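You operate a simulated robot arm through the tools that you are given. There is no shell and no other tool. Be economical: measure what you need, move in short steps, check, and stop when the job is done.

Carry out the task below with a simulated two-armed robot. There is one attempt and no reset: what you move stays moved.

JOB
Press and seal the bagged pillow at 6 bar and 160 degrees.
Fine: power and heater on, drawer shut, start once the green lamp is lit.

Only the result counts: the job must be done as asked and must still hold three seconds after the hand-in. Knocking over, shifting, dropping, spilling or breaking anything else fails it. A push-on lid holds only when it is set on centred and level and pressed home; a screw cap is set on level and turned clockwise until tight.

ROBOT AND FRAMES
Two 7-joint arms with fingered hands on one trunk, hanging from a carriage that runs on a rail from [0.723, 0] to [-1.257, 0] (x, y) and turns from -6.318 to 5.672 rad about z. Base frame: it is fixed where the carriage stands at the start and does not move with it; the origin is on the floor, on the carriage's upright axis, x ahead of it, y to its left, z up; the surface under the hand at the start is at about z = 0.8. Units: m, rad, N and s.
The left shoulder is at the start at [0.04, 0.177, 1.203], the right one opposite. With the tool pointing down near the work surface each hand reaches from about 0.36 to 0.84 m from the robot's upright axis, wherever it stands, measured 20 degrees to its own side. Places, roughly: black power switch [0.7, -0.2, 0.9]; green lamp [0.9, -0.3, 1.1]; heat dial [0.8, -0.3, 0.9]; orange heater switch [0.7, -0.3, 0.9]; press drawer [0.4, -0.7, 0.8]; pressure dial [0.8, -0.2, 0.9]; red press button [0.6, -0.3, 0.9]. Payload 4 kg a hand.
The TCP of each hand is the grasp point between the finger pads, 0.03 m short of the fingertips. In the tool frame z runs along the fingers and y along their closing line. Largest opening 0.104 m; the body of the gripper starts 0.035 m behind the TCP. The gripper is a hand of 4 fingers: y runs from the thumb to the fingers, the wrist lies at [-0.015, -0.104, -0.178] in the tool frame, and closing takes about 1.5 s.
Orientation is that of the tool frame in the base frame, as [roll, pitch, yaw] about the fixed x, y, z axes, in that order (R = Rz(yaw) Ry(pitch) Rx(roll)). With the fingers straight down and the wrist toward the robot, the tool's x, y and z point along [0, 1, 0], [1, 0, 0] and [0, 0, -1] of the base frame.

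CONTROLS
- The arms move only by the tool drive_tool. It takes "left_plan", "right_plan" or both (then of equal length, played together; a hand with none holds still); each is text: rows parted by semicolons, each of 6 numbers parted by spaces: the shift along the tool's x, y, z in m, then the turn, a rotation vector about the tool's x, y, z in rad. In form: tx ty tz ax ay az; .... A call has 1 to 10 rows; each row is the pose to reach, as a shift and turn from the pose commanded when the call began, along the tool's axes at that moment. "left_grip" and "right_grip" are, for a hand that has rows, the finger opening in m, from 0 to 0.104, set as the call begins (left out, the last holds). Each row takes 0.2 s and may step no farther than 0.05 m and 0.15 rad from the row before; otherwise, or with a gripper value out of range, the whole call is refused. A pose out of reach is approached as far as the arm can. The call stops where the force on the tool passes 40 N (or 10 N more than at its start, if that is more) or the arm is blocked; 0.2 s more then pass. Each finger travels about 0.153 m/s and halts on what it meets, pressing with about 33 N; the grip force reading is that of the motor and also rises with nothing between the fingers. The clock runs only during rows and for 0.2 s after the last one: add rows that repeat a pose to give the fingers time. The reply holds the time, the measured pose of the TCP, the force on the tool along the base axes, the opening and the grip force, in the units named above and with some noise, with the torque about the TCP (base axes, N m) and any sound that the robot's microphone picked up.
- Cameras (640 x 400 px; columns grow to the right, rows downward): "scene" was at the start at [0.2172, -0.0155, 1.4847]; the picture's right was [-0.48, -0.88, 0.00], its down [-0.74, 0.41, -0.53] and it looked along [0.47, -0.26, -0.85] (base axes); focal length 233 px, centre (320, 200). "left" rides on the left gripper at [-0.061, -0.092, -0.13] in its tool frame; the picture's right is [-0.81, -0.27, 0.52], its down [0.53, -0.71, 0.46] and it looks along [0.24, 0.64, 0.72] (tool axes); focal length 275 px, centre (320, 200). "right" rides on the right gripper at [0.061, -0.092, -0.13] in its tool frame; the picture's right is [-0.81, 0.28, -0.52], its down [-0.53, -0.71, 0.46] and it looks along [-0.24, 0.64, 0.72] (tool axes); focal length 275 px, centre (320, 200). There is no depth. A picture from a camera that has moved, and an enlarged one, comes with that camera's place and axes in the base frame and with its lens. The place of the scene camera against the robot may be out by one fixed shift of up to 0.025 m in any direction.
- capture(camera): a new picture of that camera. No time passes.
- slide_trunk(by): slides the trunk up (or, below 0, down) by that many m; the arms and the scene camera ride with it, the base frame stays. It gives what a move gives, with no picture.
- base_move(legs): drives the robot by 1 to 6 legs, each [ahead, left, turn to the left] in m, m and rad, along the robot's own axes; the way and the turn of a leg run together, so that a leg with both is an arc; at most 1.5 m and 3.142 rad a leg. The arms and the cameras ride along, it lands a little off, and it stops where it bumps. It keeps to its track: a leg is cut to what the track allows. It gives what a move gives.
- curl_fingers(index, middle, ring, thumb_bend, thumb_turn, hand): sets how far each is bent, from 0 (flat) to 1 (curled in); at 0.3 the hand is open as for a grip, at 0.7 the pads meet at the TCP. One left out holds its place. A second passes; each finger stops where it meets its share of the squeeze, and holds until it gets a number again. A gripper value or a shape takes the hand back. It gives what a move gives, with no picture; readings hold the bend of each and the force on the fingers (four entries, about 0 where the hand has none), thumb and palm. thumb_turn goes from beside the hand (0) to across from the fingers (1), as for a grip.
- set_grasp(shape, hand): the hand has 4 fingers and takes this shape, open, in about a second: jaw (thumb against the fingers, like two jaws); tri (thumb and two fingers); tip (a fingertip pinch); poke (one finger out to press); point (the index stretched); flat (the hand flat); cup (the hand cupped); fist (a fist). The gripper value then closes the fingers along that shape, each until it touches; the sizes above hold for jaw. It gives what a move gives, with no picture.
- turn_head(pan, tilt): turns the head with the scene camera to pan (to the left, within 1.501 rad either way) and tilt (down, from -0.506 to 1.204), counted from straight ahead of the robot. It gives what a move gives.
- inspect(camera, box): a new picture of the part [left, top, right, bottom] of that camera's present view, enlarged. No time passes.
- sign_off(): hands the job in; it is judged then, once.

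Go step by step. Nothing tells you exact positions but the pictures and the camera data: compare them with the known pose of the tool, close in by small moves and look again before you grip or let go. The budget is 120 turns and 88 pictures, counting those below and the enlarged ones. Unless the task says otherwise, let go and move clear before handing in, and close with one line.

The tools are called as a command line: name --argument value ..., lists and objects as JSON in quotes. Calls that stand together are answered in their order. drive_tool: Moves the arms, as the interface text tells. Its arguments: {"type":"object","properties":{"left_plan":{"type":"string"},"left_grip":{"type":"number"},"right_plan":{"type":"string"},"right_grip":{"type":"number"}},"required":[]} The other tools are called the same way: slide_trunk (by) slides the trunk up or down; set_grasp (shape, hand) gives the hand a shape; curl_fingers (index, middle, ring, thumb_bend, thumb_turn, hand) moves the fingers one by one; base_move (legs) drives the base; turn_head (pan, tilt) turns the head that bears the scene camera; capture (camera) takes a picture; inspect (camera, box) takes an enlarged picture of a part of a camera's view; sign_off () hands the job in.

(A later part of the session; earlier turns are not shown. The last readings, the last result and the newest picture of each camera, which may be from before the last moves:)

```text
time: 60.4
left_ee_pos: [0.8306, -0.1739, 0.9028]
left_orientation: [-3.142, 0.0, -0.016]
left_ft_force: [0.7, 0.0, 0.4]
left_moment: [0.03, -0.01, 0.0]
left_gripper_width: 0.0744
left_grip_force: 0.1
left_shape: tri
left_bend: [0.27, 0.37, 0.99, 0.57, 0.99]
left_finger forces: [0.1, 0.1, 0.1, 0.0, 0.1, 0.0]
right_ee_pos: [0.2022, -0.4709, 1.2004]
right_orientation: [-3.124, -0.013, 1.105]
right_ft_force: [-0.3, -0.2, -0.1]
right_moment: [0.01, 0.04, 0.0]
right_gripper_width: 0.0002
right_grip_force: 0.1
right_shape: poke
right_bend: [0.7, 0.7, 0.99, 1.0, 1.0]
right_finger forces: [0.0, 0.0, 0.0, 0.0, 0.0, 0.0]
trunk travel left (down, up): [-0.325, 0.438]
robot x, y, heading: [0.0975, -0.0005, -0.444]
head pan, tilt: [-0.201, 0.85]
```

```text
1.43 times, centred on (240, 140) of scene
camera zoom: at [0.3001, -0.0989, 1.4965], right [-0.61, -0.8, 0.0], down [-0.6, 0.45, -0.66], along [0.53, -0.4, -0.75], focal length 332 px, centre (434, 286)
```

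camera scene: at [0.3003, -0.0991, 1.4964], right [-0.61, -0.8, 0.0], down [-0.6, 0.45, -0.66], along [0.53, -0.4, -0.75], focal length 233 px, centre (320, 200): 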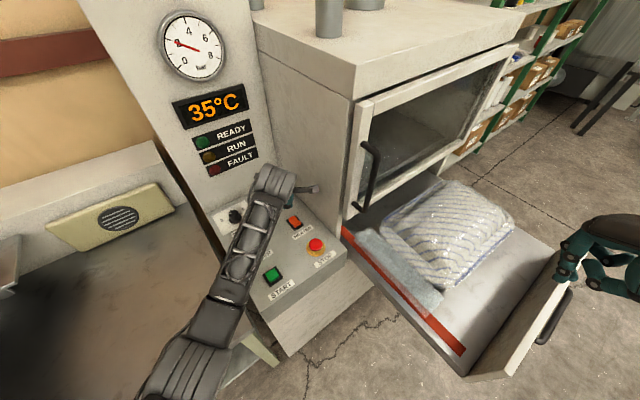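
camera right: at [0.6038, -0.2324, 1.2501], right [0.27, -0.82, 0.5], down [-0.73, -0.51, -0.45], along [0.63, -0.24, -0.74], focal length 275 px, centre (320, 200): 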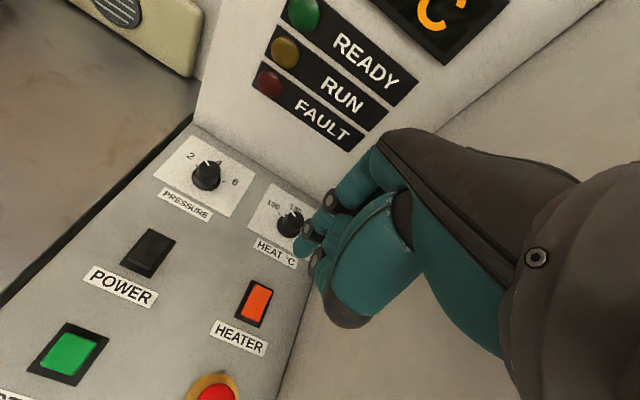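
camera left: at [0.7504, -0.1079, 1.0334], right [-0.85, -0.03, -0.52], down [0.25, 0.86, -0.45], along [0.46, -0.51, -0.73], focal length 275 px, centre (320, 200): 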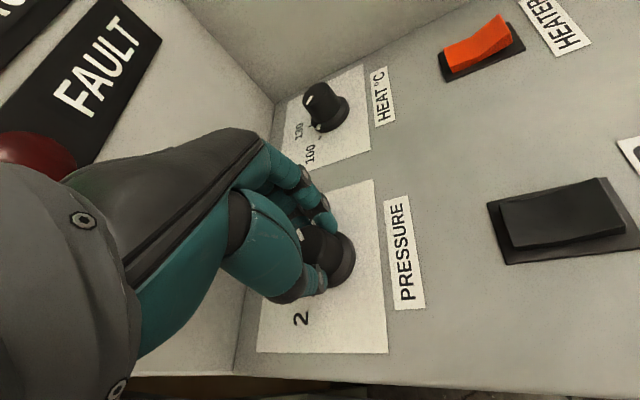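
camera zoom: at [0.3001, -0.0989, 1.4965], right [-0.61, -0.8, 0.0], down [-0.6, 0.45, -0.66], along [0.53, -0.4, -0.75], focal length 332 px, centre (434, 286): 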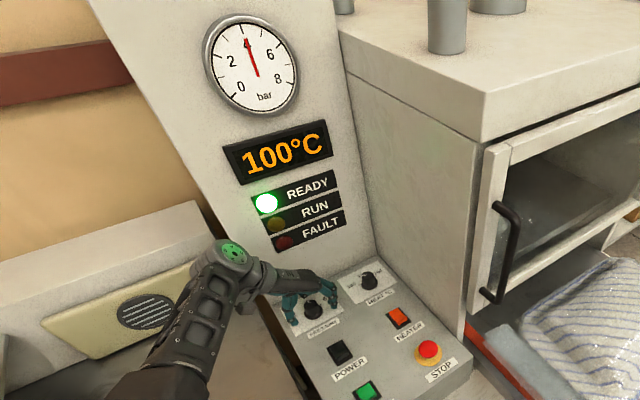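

It holds 4 now; the knob has detents and loses part of a turn on release. I repeat the long stroke from 4 to 6.

drive_tool --left_plan "0 0 -0.03 0 0 0; 0.008 0.003 -0.055 0 0 -0.1; 0.008 0.003 -0.055 0 0 -0.24; 0.008 0.003 -0.055 0 0 -0.38; 0.008 0.003 -0.055 0 0 -0.52; 0.008 0.003 -0.055 0 0 -0.66; 0.008 0.003 -0.055 0 0 -0.8; 0.008 0.003 -0.055 0 0 -0.94; 0.008 0.003 -0.055 0 0 -1.08; 0.008 0.003 -0.055 0 0 -1.22"

drive_tool --left_plan "0 0 0 0 0 -0.14; 0 0 0 0 0 -0.28; 0 0 0 0 0 -0.42; 0 0 0 0 0 -0.56; 0 0 0 0 0 -0.56"

capture --camera "left"

```text
time: 62.1
left_ee_pos: [0.8824, -0.2127, 0.9487]
left_orientation: [-3.136, 0.008, 0.76]
left_ft_force: [-20.6, -0.5, 2.2]
left_moment: [-0.03, -0.81, -0.52]
left_gripper_width: 0.0721
left_grip_force: 0.0
left_shape: tri
left_bend: [0.27, 0.4, 0.99, 0.57, 0.99]
left_finger forces: [0.0, 14.2, 0.3, 0.0, 0.0, 6.1]
left hand out of reach, approached as far as the arm can: row 1, 2, 3, 4, 5, 6, 7, 8
right_ee_pos: [0.1978, -0.4692, 1.199]
right_orientation: [-3.124, -0.014, 1.103]
right_ft_force: [0.9, 0.2, 0.7]
right_moment: [-0.03, 0.0, -0.02]
right_gripper_width: 0.0
right_grip_force: 0.0
right_shape: poke
right_bend: [0.7, 0.7, 0.99, 1.0, 1.0]
right_finger forces: [0.0, 0.0, 0.1, 0.0, 0.0, 0.1]
trunk travel left (down, up): [-0.325, 0.438]
robot x, y, heading: [0.0962, -0.0013, -0.448]
head pan, tilt: [-0.201, 0.85]
stopped in row 8 (left hand): the force on the tool passed its limit at 46 N (the readings are from after the stop); the commanded pose is now the measured one
```

```text
time: 62.6
left_ee_pos: [0.8813, -0.2227, 0.9488]
left_orientation: [-3.129, 0.015, 0.912]
left_ft_force: [-25.6, 0.1, 4.6]
left_moment: [-0.14, -0.67, -0.75]
left_gripper_width: 0.0685
left_grip_force: 0.0
left_shape: tri
left_bend: [0.27, 0.45, 0.99, 0.57, 0.99]
left_finger forces: [0.0, 27.2, 0.0, 0.1, 0.1, 0.0]
left hand out of reach, approached as far as the arm can: row 1, 2
right_ee_pos: [0.1949, -0.4699, 1.1997]
right_orientation: [-3.122, -0.014, 1.101]
right_ft_force: [0.5, 0.0, 0.5]
right_moment: [0.02, 0.01, 0.0]
right_gripper_width: 0.0003
right_grip_force: 0.1
right_shape: poke
right_bend: [0.7, 0.7, 0.99, 1.0, 1.0]
right_finger forces: [0.0, 0.0, 0.0, 0.0, 0.0, 0.0]
trunk travel left (down, up): [-0.325, 0.438]
robot x, y, heading: [0.0934, -0.0002, -0.458]
head pan, tilt: [-0.201, 0.85]
stopped in row 2 (left hand): the force on the tool passed its limit at 46 N (the readings are from after the stop); the commanded pose is now the measured one
```

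```text
31 pictures are left
camera left: at [0.772, -0.2131, 1.082], right [-0.72, -0.47, -0.5], down [-0.25, 0.86, -0.45], along [0.65, -0.2, -0.74], focal length 275 px, centre (320, 200)
```

left: 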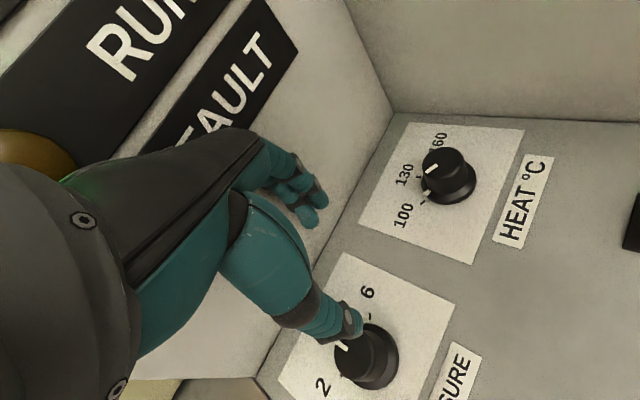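

The arm hit its reach limit there and drifted so the fingers touched the column; nothing moved. I back off to above the knob and re-centre.

drive_tool --left_plan "0.003 -0.02 -0.01 0 0 0; 0.006 -0.04 -0.02 0 0 0; 0.011 -0.061 -0.02 0 0 0; 0.011 -0.061 -0.02 -0.01 0.01 -0.14; 0.011 -0.061 -0.02 -0.01 0.01 -0.28; 0.011 -0.061 -0.02 -0.01 0.01 -0.42; 0.011 -0.061 -0.02 -0.01 0.01 -0.56; 0.011 -0.061 -0.02 -0.01 0.01 -0.7; 0.011 -0.061 -0.02 -0.01 0.01 -0.83; 0.011 -0.061 -0.02 -0.01 0.01 -0.83"

capture --camera "left"

```text
time: 63.2
left_ee_pos: [0.8804, -0.2171, 0.9581]
left_orientation: [-3.113, 0.021, 0.903]
left_ft_force: [-26.7, 0.7, 2.0]
left_moment: [0.08, -0.64, -0.65]
left_gripper_width: 0.0678
left_grip_force: 0.0
left_shape: tri
left_bend: [0.27, 0.46, 0.99, 0.57, 0.99]
left_finger forces: [0.0, 24.6, 1.8, 0.0, 0.0, 1.9]
left hand out of reach, approached as far as the arm can: row 1, 2, 3
right_ee_pos: [0.1952, -0.4692, 1.2003]
right_orientation: [-3.124, -0.015, 1.1]
right_ft_force: [-0.3, 0.6, -0.6]
right_moment: [-0.03, 0.02, 0.01]
right_gripper_width: 0.0
right_grip_force: 0.2
right_shape: poke
right_bend: [0.7, 0.7, 0.99, 1.0, 1.0]
right_finger forces: [0.0, 0.0, 0.0, 0.1, 0.0, 0.1]
trunk travel left (down, up): [-0.325, 0.438]
robot x, y, heading: [0.094, 0.0004, -0.455]
head pan, tilt: [-0.201, 0.85]
stopped in row 3 (left hand): the force on the tool passed its limit at 42 N (the readings are from after the stop); the commanded pose is now the measured one
```

```text
30 pictures are left
camera left: at [0.7744, -0.2082, 1.0939], right [-0.74, -0.46, -0.49], down [-0.24, 0.86, -0.45], along [0.63, -0.21, -0.75], focal length 275 px, centre (320, 200)
```

left: 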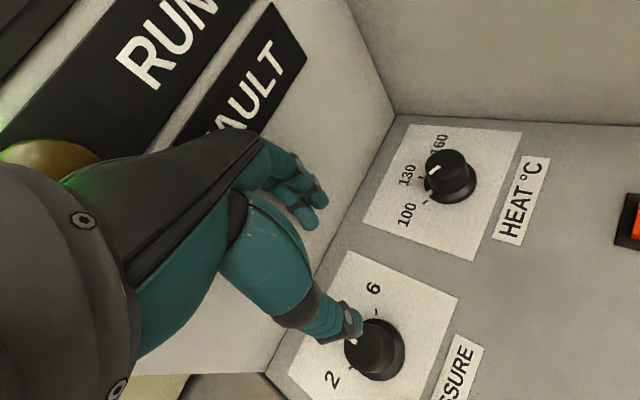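

The arm seems stuck at a joint limit, so I back the whole robot off along the rail by 8 cm, with the fingertips above the knob height.

base_move --legs '[[-0.072, -0.035, 0]]'

drive_tool --left_plan "0 -0.01 -0.03 0 0 0; 0 -0.03 -0.06 0 0 0; 0 -0.05 -0.09 0 0 0; 0 -0.05 -0.09 0 0 -0.1; 0 -0.05 -0.09 0 0 -0.2; 0 -0.05 -0.09 0 0 -0.2"

```text
time: 64.3
left_ee_pos: [0.8071, -0.2144, 0.9622]
left_orientation: [-3.125, 0.015, 0.91]
left_ft_force: [0.3, -0.3, -0.1]
left_moment: [0.02, -0.03, 0.0]
left_gripper_width: 0.075
left_grip_force: 0.1
left_shape: tri
left_bend: [0.27, 0.37, 0.99, 0.57, 0.99]
left_finger forces: [0.0, 0.1, 0.0, 0.1, 0.0, 0.0]
right_ee_pos: [0.1163, -0.4704, 1.2007]
right_orientation: [-3.125, -0.014, 1.101]
right_ft_force: [-0.9, 0.1, -0.7]
right_moment: [0.0, -0.05, 0.0]
right_gripper_width: 0.0
right_grip_force: 0.0
right_shape: poke
right_bend: [0.7, 0.7, 0.99, 1.0, 1.0]
right_finger forces: [0.1, 0.0, 0.1, 0.0, 0.0, 0.1]
trunk travel left (down, up): [-0.325, 0.438]
robot x, y, heading: [0.0125, 0.0019, -0.453]
head pan, tilt: [-0.201, 0.85]
```

```text
time: 65.7
left_ee_pos: [0.8146, -0.213, 1.0586]
left_orientation: [-3.12, 0.011, 1.11]
left_ft_force: [-0.1, 0.7, 0.1]
left_moment: [0.02, -0.05, 0.01]
left_gripper_width: 0.0748
left_grip_force: 0.2
left_shape: tri
left_bend: [0.27, 0.37, 0.99, 0.57, 0.99]
left_finger forces: [0.1, 0.0, 0.0, 0.0, 0.0, 0.0]
left hand out of reach, approached as far as the arm can: row 1, 2, 3, 4, 5, 6
right_ee_pos: [0.118, -0.4696, 1.1996]
right_orientation: [-3.127, -0.012, 1.1]
right_ft_force: [0.5, -0.2, -0.8]
right_moment: [0.03, 0.01, 0.0]
right_gripper_width: 0.0
right_grip_force: 0.1
right_shape: poke
right_bend: [0.7, 0.7, 0.99, 1.0, 1.0]
right_finger forces: [0.0, 0.1, 0.0, 0.0, 0.1, 0.1]
trunk travel left (down, up): [-0.325, 0.438]
robot x, y, heading: [0.0102, 0.0006, -0.453]
head pan, tilt: [-0.201, 0.85]
```

The arm is still at a limit; I bring it back toward its natural pose near the robot to unwind it.

drive_tool --left_plan "-0.006 -0.035 -0.015 0 0 0; -0.012 -0.07 -0.03 0 0 0; -0.018 -0.105 -0.045 0 0 0; -0.024 -0.14 -0.06 0 0 0; -0.03 -0.175 -0.075 0 0 0; -0.036 -0.21 -0.09 0 0 0; -0.042 -0.245 -0.105 0 0 0; -0.048 -0.28 -0.12 0 0 0; -0.057 -0.31 -0.14 0 0 0; -0.057 -0.31 -0.14 -0.02 0 0"

capture --camera "scene"

```text
time: 67.9
left_ee_pos: [0.7086, -0.2765, 1.2712]
left_orientation: [-3.123, 0.01, 1.109]
left_ft_force: [-0.4, 0.8, 0.6]
left_moment: [0.02, -0.01, 0.01]
left_gripper_width: 0.0749
left_grip_force: 0.0
left_shape: tri
left_bend: [0.27, 0.36, 0.99, 0.57, 0.99]
left_finger forces: [0.1, 0.0, 0.1, 0.0, 0.0, 0.0]
left hand out of reach, approached as far as the arm can: row 1, 2, 3, 4, 5, 6, 7, 8, 9, 10
right_ee_pos: [0.1166, -0.4708, 1.2008]
right_orientation: [-3.125, -0.014, 1.1]
right_ft_force: [-0.2, 0.1, 0.6]
right_moment: [0.02, -0.04, 0.03]
right_gripper_width: 0.0002
right_grip_force: 0.0
right_shape: poke
right_bend: [0.7, 0.7, 0.99, 1.0, 1.0]
right_finger forces: [0.0, 0.1, 0.0, 0.0, 0.1, 0.0]
trunk travel left (down, up): [-0.325, 0.438]
robot x, y, heading: [0.0169, 0.0034, -0.45]
head pan, tilt: [-0.201, 0.85]
```

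```text
29 pictures are left
camera scene: at [0.2168, -0.0998, 1.4965], right [-0.61, -0.79, 0.0], down [-0.6, 0.46, -0.66], along [0.52, -0.4, -0.75], focal length 233 px, centre (320, 200)
```

scene: 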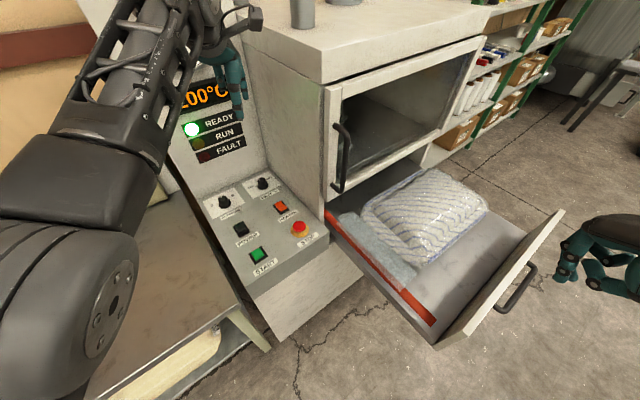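

The arm is in an awkward branch; I rotate the hand back the other way while moving toward the body to unwind.

drive_tool --left_plan "0 0 0 0 0 -0.14; 0 0 0 0 0 -0.28; 0 0 0 0 0 -0.42; 0 0 0 0 0 -0.56; 0.02 -0.03 0 0 0 -0.56; 0.04 -0.06 0 0 0 -0.56; 0.06 -0.09 0 0 0 -0.56; 0.08 -0.12 0 0 0 -0.56; 0.1 -0.15 0 0 0 -0.56; 0.12 -0.18 0 0 0 -0.56"

capture --camera "scene"

```text
time: 70.1
left_ee_pos: [0.7167, -0.2167, 1.3057]
left_orientation: [-3.135, 0.008, 1.669]
left_ft_force: [-0.5, 0.1, -0.2]
left_moment: [0.01, -0.01, -0.01]
left_gripper_width: 0.0747
left_grip_force: 0.1
left_shape: tri
left_bend: [0.27, 0.36, 0.99, 0.57, 0.99]
left_finger forces: [0.0, 0.1, 0.0, 0.0, 0.1, 0.0]
left hand out of reach, approached as far as the arm can: row 3, 4, 5, 6, 7, 8, 9, 10
right_ee_pos: [0.1178, -0.4701, 1.2005]
right_orientation: [-3.126, -0.012, 1.1]
right_ft_force: [-0.4, 0.7, 0.3]
right_moment: [0.03, 0.0, -0.02]
right_gripper_width: 0.0001
right_grip_force: 0.1
right_shape: poke
right_bend: [0.7, 0.7, 0.99, 1.0, 1.0]
right_finger forces: [0.0, 0.0, 0.0, 0.1, 0.0, 0.0]
trunk travel left (down, up): [-0.325, 0.438]
robot x, y, heading: [0.0126, -0.0025, -0.454]
head pan, tilt: [-0.201, 0.85]
```

```text
28 pictures are left
camera scene: at [0.2169, -0.0997, 1.4965], right [-0.61, -0.79, 0.0], down [-0.6, 0.46, -0.66], along [0.52, -0.4, -0.75], focal length 233 px, centre (320, 200)
```

scene: 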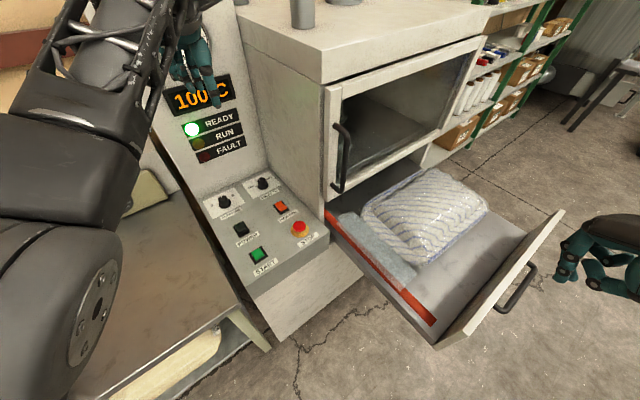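

The elbow is fully straight (singular). I command a downward, inward target to make it bend the other way.

drive_tool --left_plan "0 0 0.03 0 0 0; 0 0 0.06 0 0 0; 0 0 0.09 0 0 0; 0 0 0.12 0 0 0; 0 0 0.12 0 0 0; 0 0 0.12 0 0 0"

```text
time: 71.5
left_ee_pos: [0.7442, -0.245, 1.1978]
left_orientation: [-3.137, 0.007, 1.67]
left_ft_force: [0.3, 0.1, -0.2]
left_moment: [0.01, 0.0, 0.02]
left_gripper_width: 0.075
left_grip_force: 0.1
left_shape: tri
left_bend: [0.27, 0.36, 0.99, 0.57, 0.99]
left_finger forces: [0.0, 0.0, 0.0, 0.0, 0.0, 0.0]
left hand out of reach, approached as far as the arm can: row 1, 2, 3, 4, 5, 6
right_ee_pos: [0.1172, -0.4697, 1.1995]
right_orientation: [-3.125, -0.013, 1.1]
right_ft_force: [0.2, -0.6, 0.8]
right_moment: [0.02, 0.02, 0.02]
right_gripper_width: 0.0
right_grip_force: 0.1
right_shape: poke
right_bend: [0.7, 0.7, 0.99, 1.0, 1.0]
right_finger forces: [0.0, 0.1, 0.0, 0.0, 0.0, 0.0]
trunk travel left (down, up): [-0.325, 0.438]
robot x, y, heading: [0.0152, -0.0027, -0.448]
head pan, tilt: [-0.201, 0.85]
```

drive_tool --left_plan "0.03 0 0 0 0 0; 0.06 0 0 0 0 0; 0.09 0 0 0 0 0; 0.12 0 0 0 0 0; 0.15 0 0 0 0 0; 0.18 0 0 0 0 0; 0.21 0 0 0 0 0; 0.24 0 0 0 0 0"

drive_tool --left_plan "0 -0.03 0 0 0 0; 0 -0.06 0 0 0 0; 0 -0.09 0 0 0 0; 0 -0.12 0 0 0 0; 0 -0.15 0 0 0 0"

```text
time: 73.3
left_ee_pos: [0.8467, -0.0606, 1.2454]
left_orientation: [-3.134, 0.008, 1.668]
left_ft_force: [-0.1, -0.1, -0.3]
left_moment: [0.03, -0.02, 0.04]
left_gripper_width: 0.0746
left_grip_force: 0.0
left_shape: tri
left_bend: [0.27, 0.36, 0.99, 0.57, 0.99]
left_finger forces: [0.1, 0.0, 0.0, 0.0, 0.0, 0.0]
left hand out of reach, approached as far as the arm can: row 1, 2, 3, 4, 5, 6, 7, 8
right_ee_pos: [0.1177, -0.4712, 1.1999]
right_orientation: [-3.126, -0.014, 1.1]
right_ft_force: [-0.1, 0.1, 0.1]
right_moment: [-0.01, -0.02, 0.0]
right_gripper_width: 0.0002
right_grip_force: 0.0
right_shape: poke
right_bend: [0.7, 0.7, 0.99, 1.0, 1.0]
right_finger forces: [0.0, 0.0, 0.1, 0.1, 0.0, 0.1]
trunk travel left (down, up): [-0.325, 0.438]
robot x, y, heading: [0.0181, -0.0003, -0.453]
head pan, tilt: [-0.201, 0.85]
```

```text
time: 74.5
left_ee_pos: [0.8104, -0.108, 1.2766]
left_orientation: [-3.137, 0.007, 1.671]
left_ft_force: [-0.3, 0.0, -0.8]
left_moment: [0.01, 0.01, 0.0]
left_gripper_width: 0.0749
left_grip_force: 0.1
left_shape: tri
left_bend: [0.27, 0.36, 0.99, 0.57, 0.99]
left_finger forces: [0.0, 0.0, 0.0, 0.1, 0.0, 0.1]
left hand out of reach, approached as far as the arm can: row 1, 2, 3, 4, 5
right_ee_pos: [0.1182, -0.4706, 1.2002]
right_orientation: [-3.126, -0.014, 1.101]
right_ft_force: [-0.3, -0.4, -0.5]
right_moment: [0.0, 0.01, -0.03]
right_gripper_width: 0.0001
right_grip_force: 0.1
right_shape: poke
right_bend: [0.7, 0.7, 0.99, 1.0, 1.0]
right_finger forces: [0.1, 0.0, 0.0, 0.0, 0.0, 0.1]
trunk travel left (down, up): [-0.325, 0.438]
robot x, y, heading: [0.0134, 0.0019, -0.452]
head pan, tilt: [-0.201, 0.85]
```

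drive_tool --left_plan "0.01 -0.025 0.035 0 0 0; 0.02 -0.05 0.07 0 0 0; 0.03 -0.075 0.105 0 0 0; 0.04 -0.1 0.14 0 0 0; 0.05 -0.125 0.175 0 0 0; 0.05 -0.15 0.175 0 0 0; 0.05 -0.18 0.175 0 0 0; 0.05 -0.21 0.175 0 0 0"

turn_head --pan 0.5 --tilt 0.75

capture --camera "scene"

```text
time: 76.3
left_ee_pos: [0.7628, -0.2367, 1.1603]
left_orientation: [-3.132, 0.007, 1.673]
left_ft_force: [0.7, 0.8, -0.4]
left_moment: [-0.02, 0.0, -0.03]
left_gripper_width: 0.0749
left_grip_force: 0.1
left_shape: tri
left_bend: [0.27, 0.36, 0.99, 0.57, 0.99]
left_finger forces: [0.1, 0.0, 0.0, 0.0, 0.0, 0.0]
left hand out of reach, approached as far as the arm can: row 1, 2, 3, 4, 5, 6, 7, 8
right_ee_pos: [0.1163, -0.4725, 1.2016]
right_orientation: [-3.125, -0.012, 1.102]
right_ft_force: [-0.8, -1.0, 0.3]
right_moment: [0.07, 0.01, -0.01]
right_gripper_width: 0.0002
right_grip_force: 0.1
right_shape: poke
right_bend: [0.7, 0.7, 0.99, 1.0, 1.0]
right_finger forces: [0.0, 0.0, 0.0, 0.0, 0.0, 0.1]
trunk travel left (down, up): [-0.325, 0.438]
robot x, y, heading: [0.0135, 0.0015, -0.453]
head pan, tilt: [-0.201, 0.85]
```

```text
time: 77.3
left_ee_pos: [0.7648, -0.2336, 1.1594]
left_orientation: [-3.136, 0.007, 1.671]
left_ft_force: [-1.1, 0.1, 0.5]
left_moment: [-0.02, 0.03, 0.01]
left_gripper_width: 0.075
left_grip_force: 0.1
left_shape: tri
left_bend: [0.27, 0.36, 0.99, 0.57, 0.99]
left_finger forces: [0.0, 0.0, 0.0, 0.0, 0.1, 0.0]
right_ee_pos: [0.1172, -0.4706, 1.1994]
right_orientation: [-3.127, -0.014, 1.101]
right_ft_force: [0.2, -0.3, 0.4]
right_moment: [-0.02, 0.01, 0.02]
right_gripper_width: 0.0
right_grip_force: 0.0
right_shape: poke
right_bend: [0.7, 0.7, 0.99, 1.0, 1.0]
right_finger forces: [0.1, 0.0, 0.0, 0.0, 0.0, 0.0]
trunk travel left (down, up): [-0.325, 0.438]
robot x, y, heading: [0.0141, -0.0005, -0.447]
head pan, tilt: [0.499, 0.75]
```

```text
27 pictures are left
camera scene: at [0.2376, -0.0483, 1.5045], right [0.05, -1.0, 0.0], down [-0.68, -0.03, -0.73], along [0.73, 0.03, -0.68], focal length 233 px, centre (320, 200)
```

scene: 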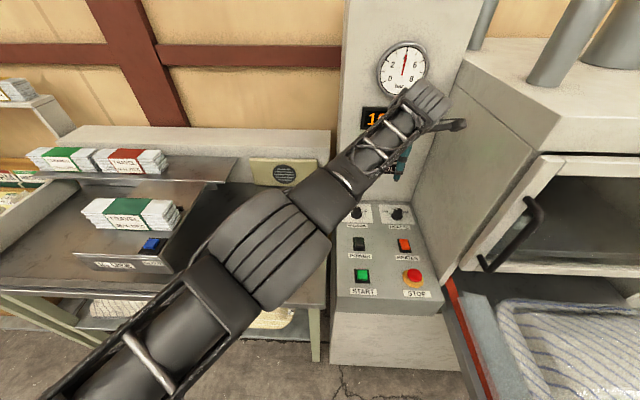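

The left arm is locked straight. I back the robot off along the rail into free space so I can unwind it with tilts.

base_move --legs '[[-0.27, -0.13, 0]]'

drive_tool --left_plan "0 0 0 0.14 0 0; 0 0 0 0.28 0 0; 0 0 0 0.42 0 0; 0 -0.02 0 0.56 0 0; 0 -0.05 0 0.7 0 0; 0 -0.08 0 0.7 0 0; 0 -0.11 0 0.7 0 0; 0 -0.14 0 0.7 0 0; 0 -0.17 0 0.7 0 0; 0 -0.2 0 0.7 0 0"

```text
time: 79.4
left_ee_pos: [0.4605, -0.234, 1.16]
left_orientation: [-3.133, 0.007, 1.672]
left_ft_force: [-0.1, 0.9, -0.5]
left_moment: [0.02, -0.03, 0.01]
left_gripper_width: 0.0748
left_grip_force: 0.0
left_shape: tri
left_bend: [0.27, 0.36, 0.99, 0.57, 0.99]
left_finger forces: [0.1, 0.0, 0.0, 0.0, 0.1, 0.0]
right_ee_pos: [-0.1855, -0.4713, 1.2006]
right_orientation: [-3.126, -0.014, 1.098]
right_ft_force: [0.0, 0.1, -0.8]
right_moment: [0.02, -0.01, 0.02]
right_gripper_width: 0.0
right_grip_force: 0.0
right_shape: poke
right_bend: [0.7, 0.7, 0.99, 1.0, 1.0]
right_finger forces: [0.0, 0.0, 0.0, 0.1, 0.0, 0.0]
trunk travel left (down, up): [-0.325, 0.438]
robot x, y, heading: [-0.2889, -0.0022, -0.453]
head pan, tilt: [0.499, 0.75]
```

```text
time: 81.6
left_ee_pos: [0.2611, -0.2532, 1.1615]
left_orientation: [-2.433, 0.005, 1.672]
left_ft_force: [-0.1, -0.5, 0.5]
left_moment: [-0.02, 0.04, -0.03]
left_gripper_width: 0.0751
left_grip_force: 0.1
left_shape: tri
left_bend: [0.27, 0.36, 0.99, 0.57, 0.99]
left_finger forces: [0.1, 0.1, 0.1, 0.1, 0.0, 0.0]
left hand out of reach, approached as far as the arm can: row 1, 2, 3, 4, 5, 6, 7, 8
right_ee_pos: [-0.1864, -0.4706, 1.1998]
right_orientation: [-3.124, -0.014, 1.098]
right_ft_force: [-0.3, 0.7, -0.6]
right_moment: [0.05, 0.0, -0.01]
right_gripper_width: 0.0001
right_grip_force: 0.1
right_shape: poke
right_bend: [0.7, 0.7, 0.99, 1.0, 1.0]
right_finger forces: [0.0, 0.0, 0.0, 0.0, 0.0, 0.0]
trunk travel left (down, up): [-0.325, 0.438]
robot x, y, heading: [-0.2892, 0.0034, -0.452]
head pan, tilt: [0.499, 0.75]
```

Unlocked. I rotate the hand back to vertical here.

drive_tool --left_plan "0 0 0 -0.12 0 0; 0 0 0 -0.24 0 0; 0 0 0 -0.36 0 0; 0 0 0 -0.48 0 0; 0 0 0 -0.6 0 0; 0 0 0 -0.708 0 0"

drive_tool --left_plan "0.02 -0.01 0 0 0 0.14; 0.04 -0.02 0 0 0 0.28; 0.06 -0.03 0 0 0 0.42; 0.09 -0.04 -0.02 0 0 0.54; 0.11 -0.05 -0.04 0 0 0.54"

capture --camera "scene"

```text
time: 83.0
left_ee_pos: [0.2625, -0.2539, 1.1621]
left_orientation: [3.14, 0.007, 1.67]
left_ft_force: [0.2, 0.8, 0.5]
left_moment: [-0.03, 0.02, -0.01]
left_gripper_width: 0.075
left_grip_force: 0.0
left_shape: tri
left_bend: [0.27, 0.36, 0.99, 0.57, 0.99]
left_finger forces: [0.0, 0.0, 0.1, 0.1, 0.0, 0.0]
right_ee_pos: [-0.1864, -0.4707, 1.2006]
right_orientation: [-3.127, -0.013, 1.099]
right_ft_force: [0.0, 0.6, -0.7]
right_moment: [0.01, 0.0, 0.0]
right_gripper_width: 0.0001
right_grip_force: 0.0
right_shape: poke
right_bend: [0.7, 0.7, 0.99, 1.0, 1.0]
right_finger forces: [0.0, 0.0, 0.0, 0.1, 0.0, 0.1]
trunk travel left (down, up): [-0.325, 0.438]
robot x, y, heading: [-0.2886, 0.0007, -0.455]
head pan, tilt: [0.499, 0.75]
```

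```text
time: 84.2
left_ee_pos: [0.2023, -0.1492, 1.2022]
left_orientation: [3.137, 0.005, 1.13]
left_ft_force: [0.6, -0.1, 0.2]
left_moment: [0.04, 0.04, 0.0]
left_gripper_width: 0.0752
left_grip_force: 0.0
left_shape: tri
left_bend: [0.27, 0.36, 0.99, 0.57, 0.99]
left_finger forces: [0.1, 0.0, 0.0, 0.0, 0.0, 0.0]
right_ee_pos: [-0.1863, -0.4704, 1.2]
right_orientation: [-3.125, -0.014, 1.102]
right_ft_force: [0.3, 0.1, 0.7]
right_moment: [-0.04, -0.02, -0.04]
right_gripper_width: 0.0
right_grip_force: 0.0
right_shape: poke
right_bend: [0.7, 0.7, 0.99, 1.0, 1.0]
right_finger forces: [0.0, 0.0, 0.0, 0.0, 0.0, 0.1]
trunk travel left (down, up): [-0.325, 0.438]
robot x, y, heading: [-0.2906, -0.0018, -0.458]
head pan, tilt: [0.499, 0.75]
```

```text
26 pictures are left
camera scene: at [-0.0654, -0.0481, 1.5045], right [0.05, -1.0, 0.0], down [-0.68, -0.03, -0.73], along [0.73, 0.03, -0.68], focal length 233 px, centre (320, 200)
```

scene: 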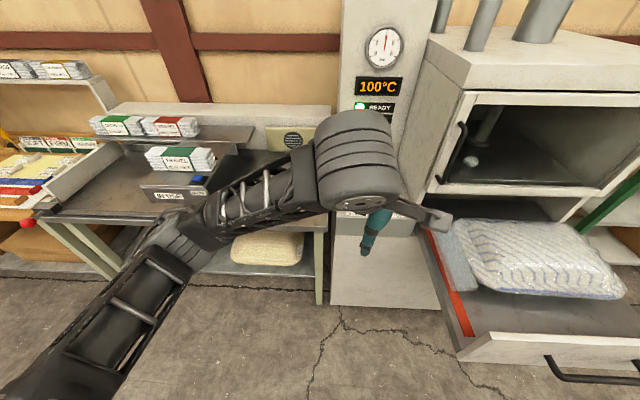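

The arm is back to normal and the gauge holds 4. I drive in closer than before so the left arm stays well bent at the dials.

base_move --legs '[[0.441, 0.213, 0]]'

turn_head --pan -0.05 --tilt 0.75

```text
time: 87.1
left_ee_pos: [0.6872, -0.1529, 1.2017]
left_orientation: [3.139, 0.004, 1.126]
left_ft_force: [-0.2, -0.3, -0.1]
left_moment: [-0.01, 0.01, 0.01]
left_gripper_width: 0.075
left_grip_force: 0.1
left_shape: tri
left_bend: [0.27, 0.36, 0.99, 0.57, 0.99]
left_finger forces: [0.0, 0.0, 0.0, 0.0, 0.0, 0.0]
right_ee_pos: [0.2946, -0.4711, 1.2005]
right_orientation: [-3.126, -0.012, 1.095]
right_ft_force: [-0.1, -0.9, 0.6]
right_moment: [-0.06, 0.01, 0.01]
right_gripper_width: 0.0
right_grip_force: 0.1
right_shape: poke
right_bend: [0.7, 0.7, 0.99, 1.0, 1.0]
right_finger forces: [0.0, 0.1, 0.1, 0.1, 0.0, 0.1]
trunk travel left (down, up): [-0.325, 0.438]
robot x, y, heading: [0.1919, 0.001, -0.456]
head pan, tilt: [0.499, 0.75]
```

```text
time: 88.0
left_ee_pos: [0.6863, -0.1536, 1.2016]
left_orientation: [3.138, 0.005, 1.124]
left_ft_force: [-0.3, 0.0, -0.3]
left_moment: [0.04, 0.0, -0.02]
left_gripper_width: 0.0749
left_grip_force: 0.0
left_shape: tri
left_bend: [0.27, 0.36, 0.99, 0.57, 0.99]
left_finger forces: [0.1, 0.0, 0.1, 0.0, 0.1, 0.0]
right_ee_pos: [0.2964, -0.4712, 1.1987]
right_orientation: [-3.127, -0.014, 1.094]
right_ft_force: [-0.2, 0.1, 0.0]
right_moment: [0.0, -0.02, 0.01]
right_gripper_width: 0.0
right_grip_force: 0.1
right_shape: poke
right_bend: [0.7, 0.7, 0.99, 1.0, 1.0]
right_finger forces: [0.0, 0.0, 0.0, 0.0, 0.0, 0.1]
trunk travel left (down, up): [-0.325, 0.438]
robot x, y, heading: [0.1965, 0.0005, -0.464]
head pan, tilt: [-0.051, 0.75]
```

drive_tool --left_plan "0.006 0.02 0.03 0 0 0; 0.012 0.04 0.06 0 0 -0.1; 0.018 0.06 0.09 0 0 -0.2; 0.024 0.08 0.12 0 0 -0.3; 0.03 0.1 0.15 0 0 -0.4; 0.036 0.12 0.18 0 0 -0.5; 0.042 0.14 0.21 0 0 -0.6; 0.045 0.148 0.242 0 0 -0.64"

capture --camera "left"

```text
time: 89.8
left_ee_pos: [0.8396, -0.1768, 0.9579]
left_orientation: [-3.141, 0.007, 1.763]
left_ft_force: [-0.2, -0.4, 0.6]
left_moment: [-0.01, -0.05, -0.04]
left_gripper_width: 0.0748
left_grip_force: 0.2
left_shape: tri
left_bend: [0.27, 0.36, 0.99, 0.57, 0.99]
left_finger forces: [0.0, 0.1, 0.0, 0.1, 0.1, 0.1]
right_ee_pos: [0.2954, -0.4707, 1.1992]
right_orientation: [-3.126, -0.014, 1.094]
right_ft_force: [-0.4, -0.9, -0.4]
right_moment: [-0.01, -0.03, 0.02]
right_gripper_width: 0.0
right_grip_force: 0.0
right_shape: poke
right_bend: [0.7, 0.7, 0.99, 1.0, 1.0]
right_finger forces: [0.0, 0.0, 0.0, 0.0, 0.0, 0.0]
trunk travel left (down, up): [-0.325, 0.438]
robot x, y, heading: [0.1952, 0.0021, -0.468]
head pan, tilt: [-0.051, 0.75]
```

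```text
25 pictures are left
camera left: at [0.7594, -0.2538, 1.0904], right [-0.11, -0.85, -0.51], down [-0.8, 0.38, -0.46], along [0.59, 0.36, -0.73], focal length 275 px, centre (320, 200)
```

left: 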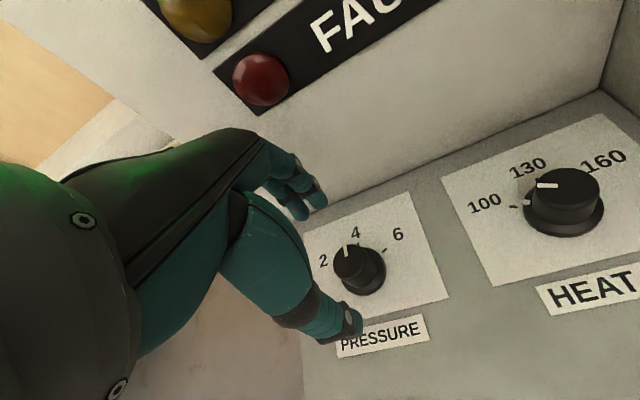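

Well positioned, pointer at 4. I descend, grip and turn 1.4 rad, then check the gauge before releasing.

drive_tool --left_plan "0 0 0.02 0 0 0; 0 0 0.04 0 0 0; 0 0 0.056 0 0 0; 0 0 0.056 0 0 0"

drive_tool --left_plan "0 0 0 0 0 0; 0 0 0 0 0 0; 0 0 0 0 0 0; 0 0 0 0 0 0; 0 0 0 0 0 0; 0 0 0 0 0 0; 0 0 0 0 0 0" --left_grip 0.0

drive_tool --left_plan "0 0 0 0 0 0.14; 0 0 0 0 0 0.28; 0 0 0 0 0 0.42; 0 0 0 0 0 0.56; 0 0 0 0 0 0.7; 0 0 0 0 0 0.84; 0 0 0 0 0 0.98; 0 0 0 0 0 1.12; 0 0 0 0 0 1.26; 0 0 0 0 0 1.4"

inspect --camera "scene" --box '[150, 0, 400, 280]'

```text
time: 90.8
left_ee_pos: [0.84, -0.1776, 0.9032]
left_orientation: [-3.141, 0.008, 1.764]
left_ft_force: [-0.4, 0.5, -0.4]
left_moment: [0.0, 0.03, 0.03]
left_gripper_width: 0.0751
left_grip_force: 0.1
left_shape: tri
left_bend: [0.27, 0.36, 0.99, 0.57, 0.99]
left_finger forces: [0.0, 0.0, 0.1, 0.0, 0.0, 0.0]
right_ee_pos: [0.2958, -0.472, 1.2007]
right_orientation: [-3.127, -0.014, 1.093]
right_ft_force: [-0.4, -0.5, 0.1]
right_moment: [0.01, 0.0, 0.01]
right_gripper_width: 0.0
right_grip_force: 0.0
right_shape: poke
right_bend: [0.7, 0.7, 0.99, 1.0, 1.0]
right_finger forces: [0.0, 0.0, 0.1, 0.0, 0.0, 0.0]
trunk travel left (down, up): [-0.325, 0.438]
robot x, y, heading: [0.1875, 0.0028, -0.46]
head pan, tilt: [-0.051, 0.75]
```

```text
time: 92.5
left_ee_pos: [0.8393, -0.1783, 0.9036]
left_orientation: [-3.14, 0.007, 1.764]
left_ft_force: [0.5, -0.8, -1.8]
left_moment: [0.04, -0.01, 0.0]
left_gripper_width: 0.0231
left_grip_force: 32.6
left_shape: tri
left_bend: [0.74, 0.49, 1.0, 0.73, 1.0]
left_finger forces: [13.2, 14.8, 0.0, 0.0, 29.1, 0.0]
right_ee_pos: [0.2946, -0.4715, 1.2012]
right_orientation: [-3.127, -0.013, 1.093]
right_ft_force: [-0.6, -0.2, 0.1]
right_moment: [0.01, 0.01, 0.0]
right_gripper_width: 0.0
right_grip_force: 0.3
right_shape: poke
right_bend: [0.7, 0.7, 0.99, 1.0, 1.0]
right_finger forces: [0.0, 0.0, 0.0, 0.0, 0.0, 0.1]
trunk travel left (down, up): [-0.325, 0.438]
robot x, y, heading: [0.1915, 0.0014, -0.455]
head pan, tilt: [-0.051, 0.75]
```

```text
time: 94.7
left_ee_pos: [0.843, -0.173, 0.9046]
left_orientation: [3.138, -0.003, 0.364]
left_ft_force: [6.6, 20.3, 7.6]
left_moment: [0.61, -0.06, 0.17]
left_gripper_width: 0.0207
left_grip_force: 32.9
left_shape: tri
left_bend: [0.75, 0.53, 1.0, 0.72, 1.0]
left_finger forces: [8.1, 16.0, 0.0, 0.0, 38.4, 0.0]
right_ee_pos: [0.2969, -0.4679, 1.2001]
right_orientation: [-3.126, -0.018, 1.093]
right_ft_force: [0.3, 0.8, -1.2]
right_moment: [0.01, 0.01, 0.04]
right_gripper_width: 0.0
right_grip_force: 0.0
right_shape: poke
right_bend: [0.7, 0.7, 0.99, 1.0, 1.0]
right_finger forces: [0.0, 0.0, 0.1, 0.0, 0.0, 0.1]
trunk travel left (down, up): [-0.325, 0.438]
robot x, y, heading: [0.1955, -0.0043, -0.456]
head pan, tilt: [-0.051, 0.75]
```

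```text
1.43 times, centred on (275, 140) of scene
camera zoom: at [0.4089, -0.0913, 1.5044], right [-0.49, -0.87, 0.0], down [-0.59, 0.34, -0.73], along [0.64, -0.36, -0.68], focal length 332 px, centre (384, 286)
```

zoom: 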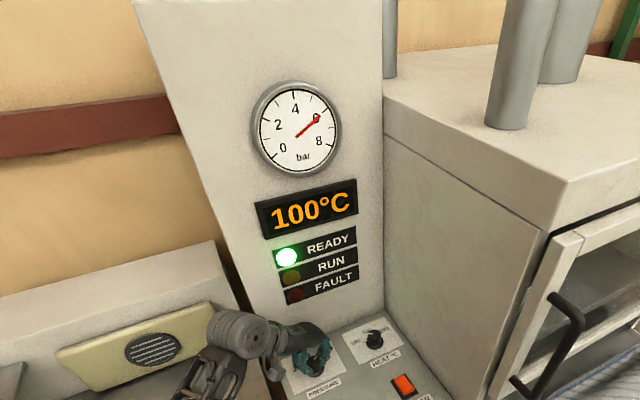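

drive_tool --left_plan "0 0 0 0 0 0.1; 0 0 0 0 0 0.2; 0 0 0 0 0 0.27; 0 0 0 0 0 0.27"

drive_tool --left_plan "0 0 0 0 0 0; 0 0 0 0 0 0; 0 0 0 0 0 0; 0 0 0 0 0 0; 0 0 0 0 0 0; 0 0 0 0 0 0; 0 0 0 0 0 0; 0 0 0 0 0 0" --left_grip 0.075

inspect --camera "scene" --box '[150, 0, 400, 280]'

```text
time: 95.7
left_ee_pos: [0.8375, -0.1817, 0.9049]
left_orientation: [3.13, -0.001, 0.091]
left_ft_force: [-1.6, -7.0, 1.0]
left_moment: [-0.15, 0.03, -0.1]
left_gripper_width: 0.0169
left_grip_force: 33.4
left_shape: tri
left_bend: [0.75, 0.75, 1.0, 0.81, 1.0]
left_finger forces: [0.0, 5.7, 0.0, 0.0, 0.1, 0.0]
right_ee_pos: [0.2945, -0.4738, 1.201]
right_orientation: [-3.126, -0.012, 1.092]
right_ft_force: [0.3, -0.3, -0.7]
right_moment: [-0.03, -0.03, 0.0]
right_gripper_width: 0.0003
right_grip_force: 0.2
right_shape: poke
right_bend: [0.7, 0.7, 0.99, 1.0, 1.0]
right_finger forces: [0.1, 0.1, 0.1, 0.0, 0.0, 0.0]
trunk travel left (down, up): [-0.325, 0.438]
robot x, y, heading: [0.1971, 0.0007, -0.46]
head pan, tilt: [-0.051, 0.75]
```

```text
time: 97.5
left_ee_pos: [0.8388, -0.1784, 0.9041]
left_orientation: [3.135, -0.001, 0.094]
left_ft_force: [-0.6, -0.3, 0.3]
left_moment: [0.0, 0.01, -0.01]
left_gripper_width: 0.0749
left_grip_force: 0.0
left_shape: tri
left_bend: [0.27, 0.37, 0.99, 0.57, 0.99]
left_finger forces: [0.1, 0.0, 0.0, 0.0, 0.0, 0.0]
right_ee_pos: [0.2959, -0.472, 1.201]
right_orientation: [-3.125, -0.014, 1.094]
right_ft_force: [0.7, 0.6, 0.1]
right_moment: [-0.01, -0.01, -0.02]
right_gripper_width: 0.0
right_grip_force: 0.1
right_shape: poke
right_bend: [0.7, 0.7, 0.99, 1.0, 1.0]
right_finger forces: [0.0, 0.1, 0.0, 0.0, 0.0, 0.0]
trunk travel left (down, up): [-0.325, 0.438]
robot x, y, heading: [0.1945, -0.0014, -0.459]
head pan, tilt: [-0.051, 0.75]
```

```text
1.43 times, centred on (275, 140) of scene
camera zoom: at [0.4078, -0.0936, 1.5045], right [-0.49, -0.87, 0.0], down [-0.59, 0.33, -0.73], along [0.64, -0.36, -0.68], focal length 332 px, centre (384, 286)
```

zoom: 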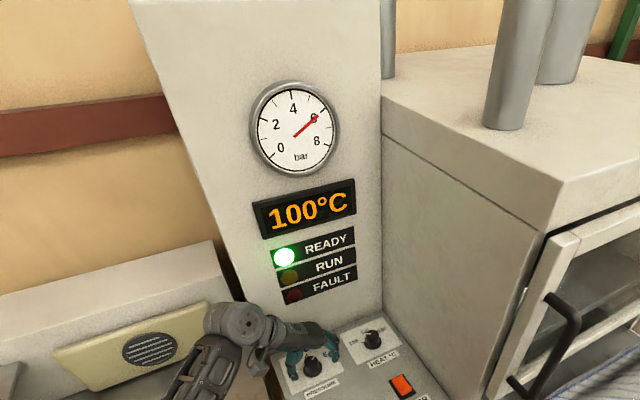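

Pressure holds at 6 bar. Next the heat knob at about (0.842,-0.324): I lift, rotate the hand back and move over it.

drive_tool --left_plan "0 0 -0.03 0 0 0; 0 0 -0.06 0 0 -0.1; 0 0 -0.06 0 0 -0.24; 0 0 -0.06 0 0 -0.38; 0 0 -0.06 0 0 -0.52; 0 0 -0.06 0 0 -0.66; 0 0 -0.06 0 0 -0.8; 0 0 -0.06 0 0 -0.94; 0 0 -0.06 0 0 -1.08; 0 0 -0.06 0 0 -1.22"

drive_tool --left_plan "-0.03 0.007 0 0 0 -0.1; -0.06 0.015 0 0 0 -0.2; -0.09 0.023 0 0 0 -0.3; -0.12 0.031 0 0 0 -0.4; -0.14 0.038 0 0 0 -0.44"

capture --camera "left"

```text
time: 99.7
left_ee_pos: [0.8395, -0.1785, 0.9651]
left_orientation: [3.141, 0.007, 1.315]
left_ft_force: [0.1, 0.8, -0.7]
left_moment: [-0.02, -0.01, 0.01]
left_gripper_width: 0.0746
left_grip_force: 0.0
left_shape: tri
left_bend: [0.27, 0.37, 0.99, 0.57, 0.99]
left_finger forces: [0.0, 0.0, 0.1, 0.0, 0.0, 0.1]
right_ee_pos: [0.296, -0.4719, 1.2005]
right_orientation: [-3.126, -0.014, 1.093]
right_ft_force: [-0.2, 0.3, -0.3]
right_moment: [-0.01, 0.0, -0.03]
right_gripper_width: 0.0001
right_grip_force: 0.1
right_shape: poke
right_bend: [0.7, 0.7, 0.99, 1.0, 1.0]
right_finger forces: [0.0, 0.0, 0.0, 0.0, 0.0, 0.0]
trunk travel left (down, up): [-0.325, 0.438]
robot x, y, heading: [0.1952, 0.0014, -0.458]
head pan, tilt: [-0.051, 0.75]
```

```text
time: 100.8
left_ee_pos: [0.8408, -0.307, 0.9664]
left_orientation: [3.14, 0.008, 1.752]
left_ft_force: [-19.5, 43.0, 3.9]
left_moment: [-6.75, -2.31, -5.76]
left_gripper_width: 0.0749
left_grip_force: 0.0
left_shape: tri
left_bend: [0.27, 0.37, 0.99, 0.57, 0.99]
left_finger forces: [0.0, 0.1, 0.0, 0.0, 0.0, 0.1]
right_ee_pos: [0.2931, -0.4665, 1.1981]
right_orientation: [-3.122, -0.018, 1.098]
right_ft_force: [0.2, 0.0, -0.2]
right_moment: [0.0, -0.01, -0.01]
right_gripper_width: 0.0001
right_grip_force: 0.1
right_shape: poke
right_bend: [0.7, 0.7, 0.99, 1.0, 1.0]
right_finger forces: [0.0, 0.1, 0.0, 0.0, 0.0, 0.1]
trunk travel left (down, up): [-0.325, 0.438]
robot x, y, heading: [0.1966, -0.0002, -0.454]
head pan, tilt: [-0.051, 0.75]
stopped in row 5 (left hand): the force on the tool passed its limit at 59 N (the readings are from after the stop); the commanded pose is now the measured one
```

```text
22 pictures are left
camera left: at [0.7595, -0.382, 1.0982], right [-0.12, -0.85, -0.51], down [-0.8, 0.39, -0.46], along [0.59, 0.35, -0.73], focal length 275 px, centre (320, 200)
```

left: 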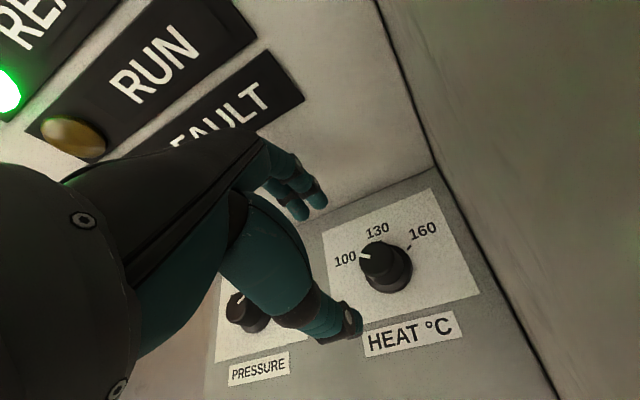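

The wrist touched the side wall at that yaw. I pull away, use a smaller yaw, and bring the base closer so the stroke can end further round.

drive_tool --left_plan "0.03 -0.005 -0.01 0 0 0; 0.05 -0.02 -0.02 0 0 0.1; 0.055 -0.05 -0.03 0 0 0.24; 0.055 -0.08 -0.03 0 0 0.38; 0.055 -0.11 -0.03 0 0 0.52; 0.055 -0.12 -0.03 0 0 0.56"

base_move --legs '[[0.072, 0.035, 0]]'

inspect --camera "scene" --box '[100, 0, 440, 300]'

```text
time: 102.2
left_ee_pos: [0.7156, -0.2825, 0.9989]
left_orientation: [3.13, 0.012, 1.184]
left_ft_force: [-0.2, 0.3, 0.0]
left_moment: [0.0, -0.02, -0.02]
left_gripper_width: 0.0746
left_grip_force: 0.1
left_shape: tri
left_bend: [0.27, 0.37, 0.99, 0.57, 0.99]
left_finger forces: [0.0, 0.1, 0.0, 0.0, 0.0, 0.0]
right_ee_pos: [0.2974, -0.4711, 1.2002]
right_orientation: [-3.125, -0.015, 1.097]
right_ft_force: [-1.0, 0.9, -0.8]
right_moment: [0.02, 0.02, -0.01]
right_gripper_width: 0.0002
right_grip_force: 0.0
right_shape: poke
right_bend: [0.7, 0.7, 0.99, 1.0, 1.0]
right_finger forces: [0.0, 0.0, 0.0, 0.1, 0.1, 0.0]
trunk travel left (down, up): [-0.325, 0.438]
robot x, y, heading: [0.1971, -0.0001, -0.457]
head pan, tilt: [-0.051, 0.75]
```

```text
time: 103.3
left_ee_pos: [0.7945, -0.2815, 0.9988]
left_orientation: [3.128, 0.01, 1.187]
left_ft_force: [1.0, -0.4, 0.4]
left_moment: [0.0, 0.01, -0.04]
left_gripper_width: 0.0748
left_grip_force: 0.1
left_shape: tri
left_bend: [0.27, 0.37, 0.99, 0.57, 0.99]
left_finger forces: [0.1, 0.0, 0.1, 0.0, 0.0, 0.0]
right_ee_pos: [0.3747, -0.4701, 1.1996]
right_orientation: [-3.125, -0.013, 1.098]
right_ft_force: [-0.7, -1.0, 0.3]
right_moment: [0.04, 0.0, 0.02]
right_gripper_width: 0.0
right_grip_force: 0.1
right_shape: poke
right_bend: [0.7, 0.7, 0.99, 1.0, 1.0]
right_finger forces: [0.1, 0.0, 0.0, 0.1, 0.0, 0.1]
trunk travel left (down, up): [-0.325, 0.438]
robot x, y, heading: [0.2722, -0.0041, -0.457]
head pan, tilt: [-0.051, 0.75]
```

```text
1.33 times, centred on (270, 150) of scene
camera zoom: at [0.4861, -0.0928, 1.5046], right [-0.49, -0.87, 0.0], down [-0.6, 0.33, -0.73], along [0.64, -0.35, -0.68], focal length 310 px, centre (387, 267)
```

zoom: 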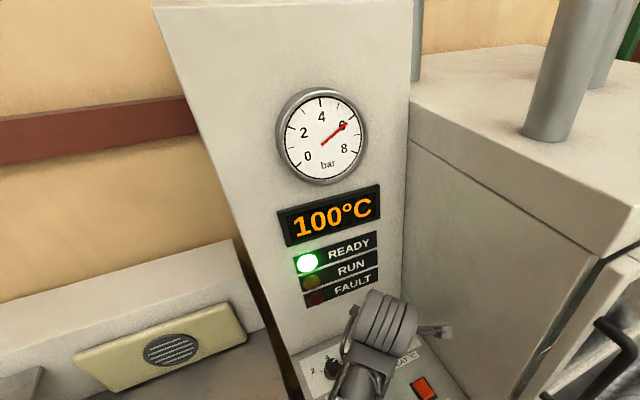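

drive_tool --left_plan "-0.01 0.03 0.01 0.006 0 0; -0.021 0.06 0.02 0.013 0 0; -0.021 0.06 0.034 0.013 0 0; -0.021 0.06 0.034 0.013 0 0"

capture --camera "left"

```text
time: 104.3
left_ee_pos: [0.8409, -0.3257, 0.9659]
left_orientation: [-3.14, 0.011, 1.186]
left_ft_force: [-1.0, 0.2, 0.1]
left_moment: [-0.03, 0.04, 0.01]
left_gripper_width: 0.075
left_grip_force: 0.1
left_shape: tri
left_bend: [0.27, 0.36, 0.99, 0.57, 0.99]
left_finger forces: [0.1, 0.0, 0.0, 0.1, 0.1, 0.1]
right_ee_pos: [0.3745, -0.4709, 1.2003]
right_orientation: [-3.125, -0.015, 1.096]
right_ft_force: [0.5, 0.4, 0.4]
right_moment: [-0.02, 0.01, 0.02]
right_gripper_width: 0.0
right_grip_force: 0.0
right_shape: poke
right_bend: [0.7, 0.7, 0.99, 1.0, 1.0]
right_finger forces: [0.0, 0.0, 0.0, 0.0, 0.1, 0.1]
trunk travel left (down, up): [-0.325, 0.438]
robot x, y, heading: [0.2752, -0.001, -0.454]
head pan, tilt: [-0.051, 0.75]
```

```text
20 pictures are left
camera left: at [0.7326, -0.3457, 1.0978], right [-0.56, -0.65, -0.51], down [-0.46, 0.76, -0.46], along [0.68, -0.02, -0.73], focal length 275 px, centre (320, 200)
```

left: 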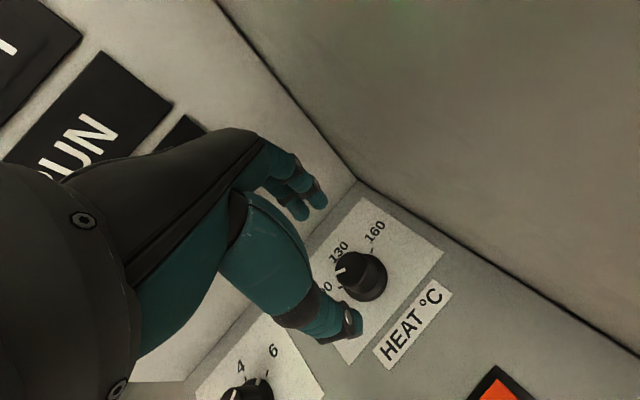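

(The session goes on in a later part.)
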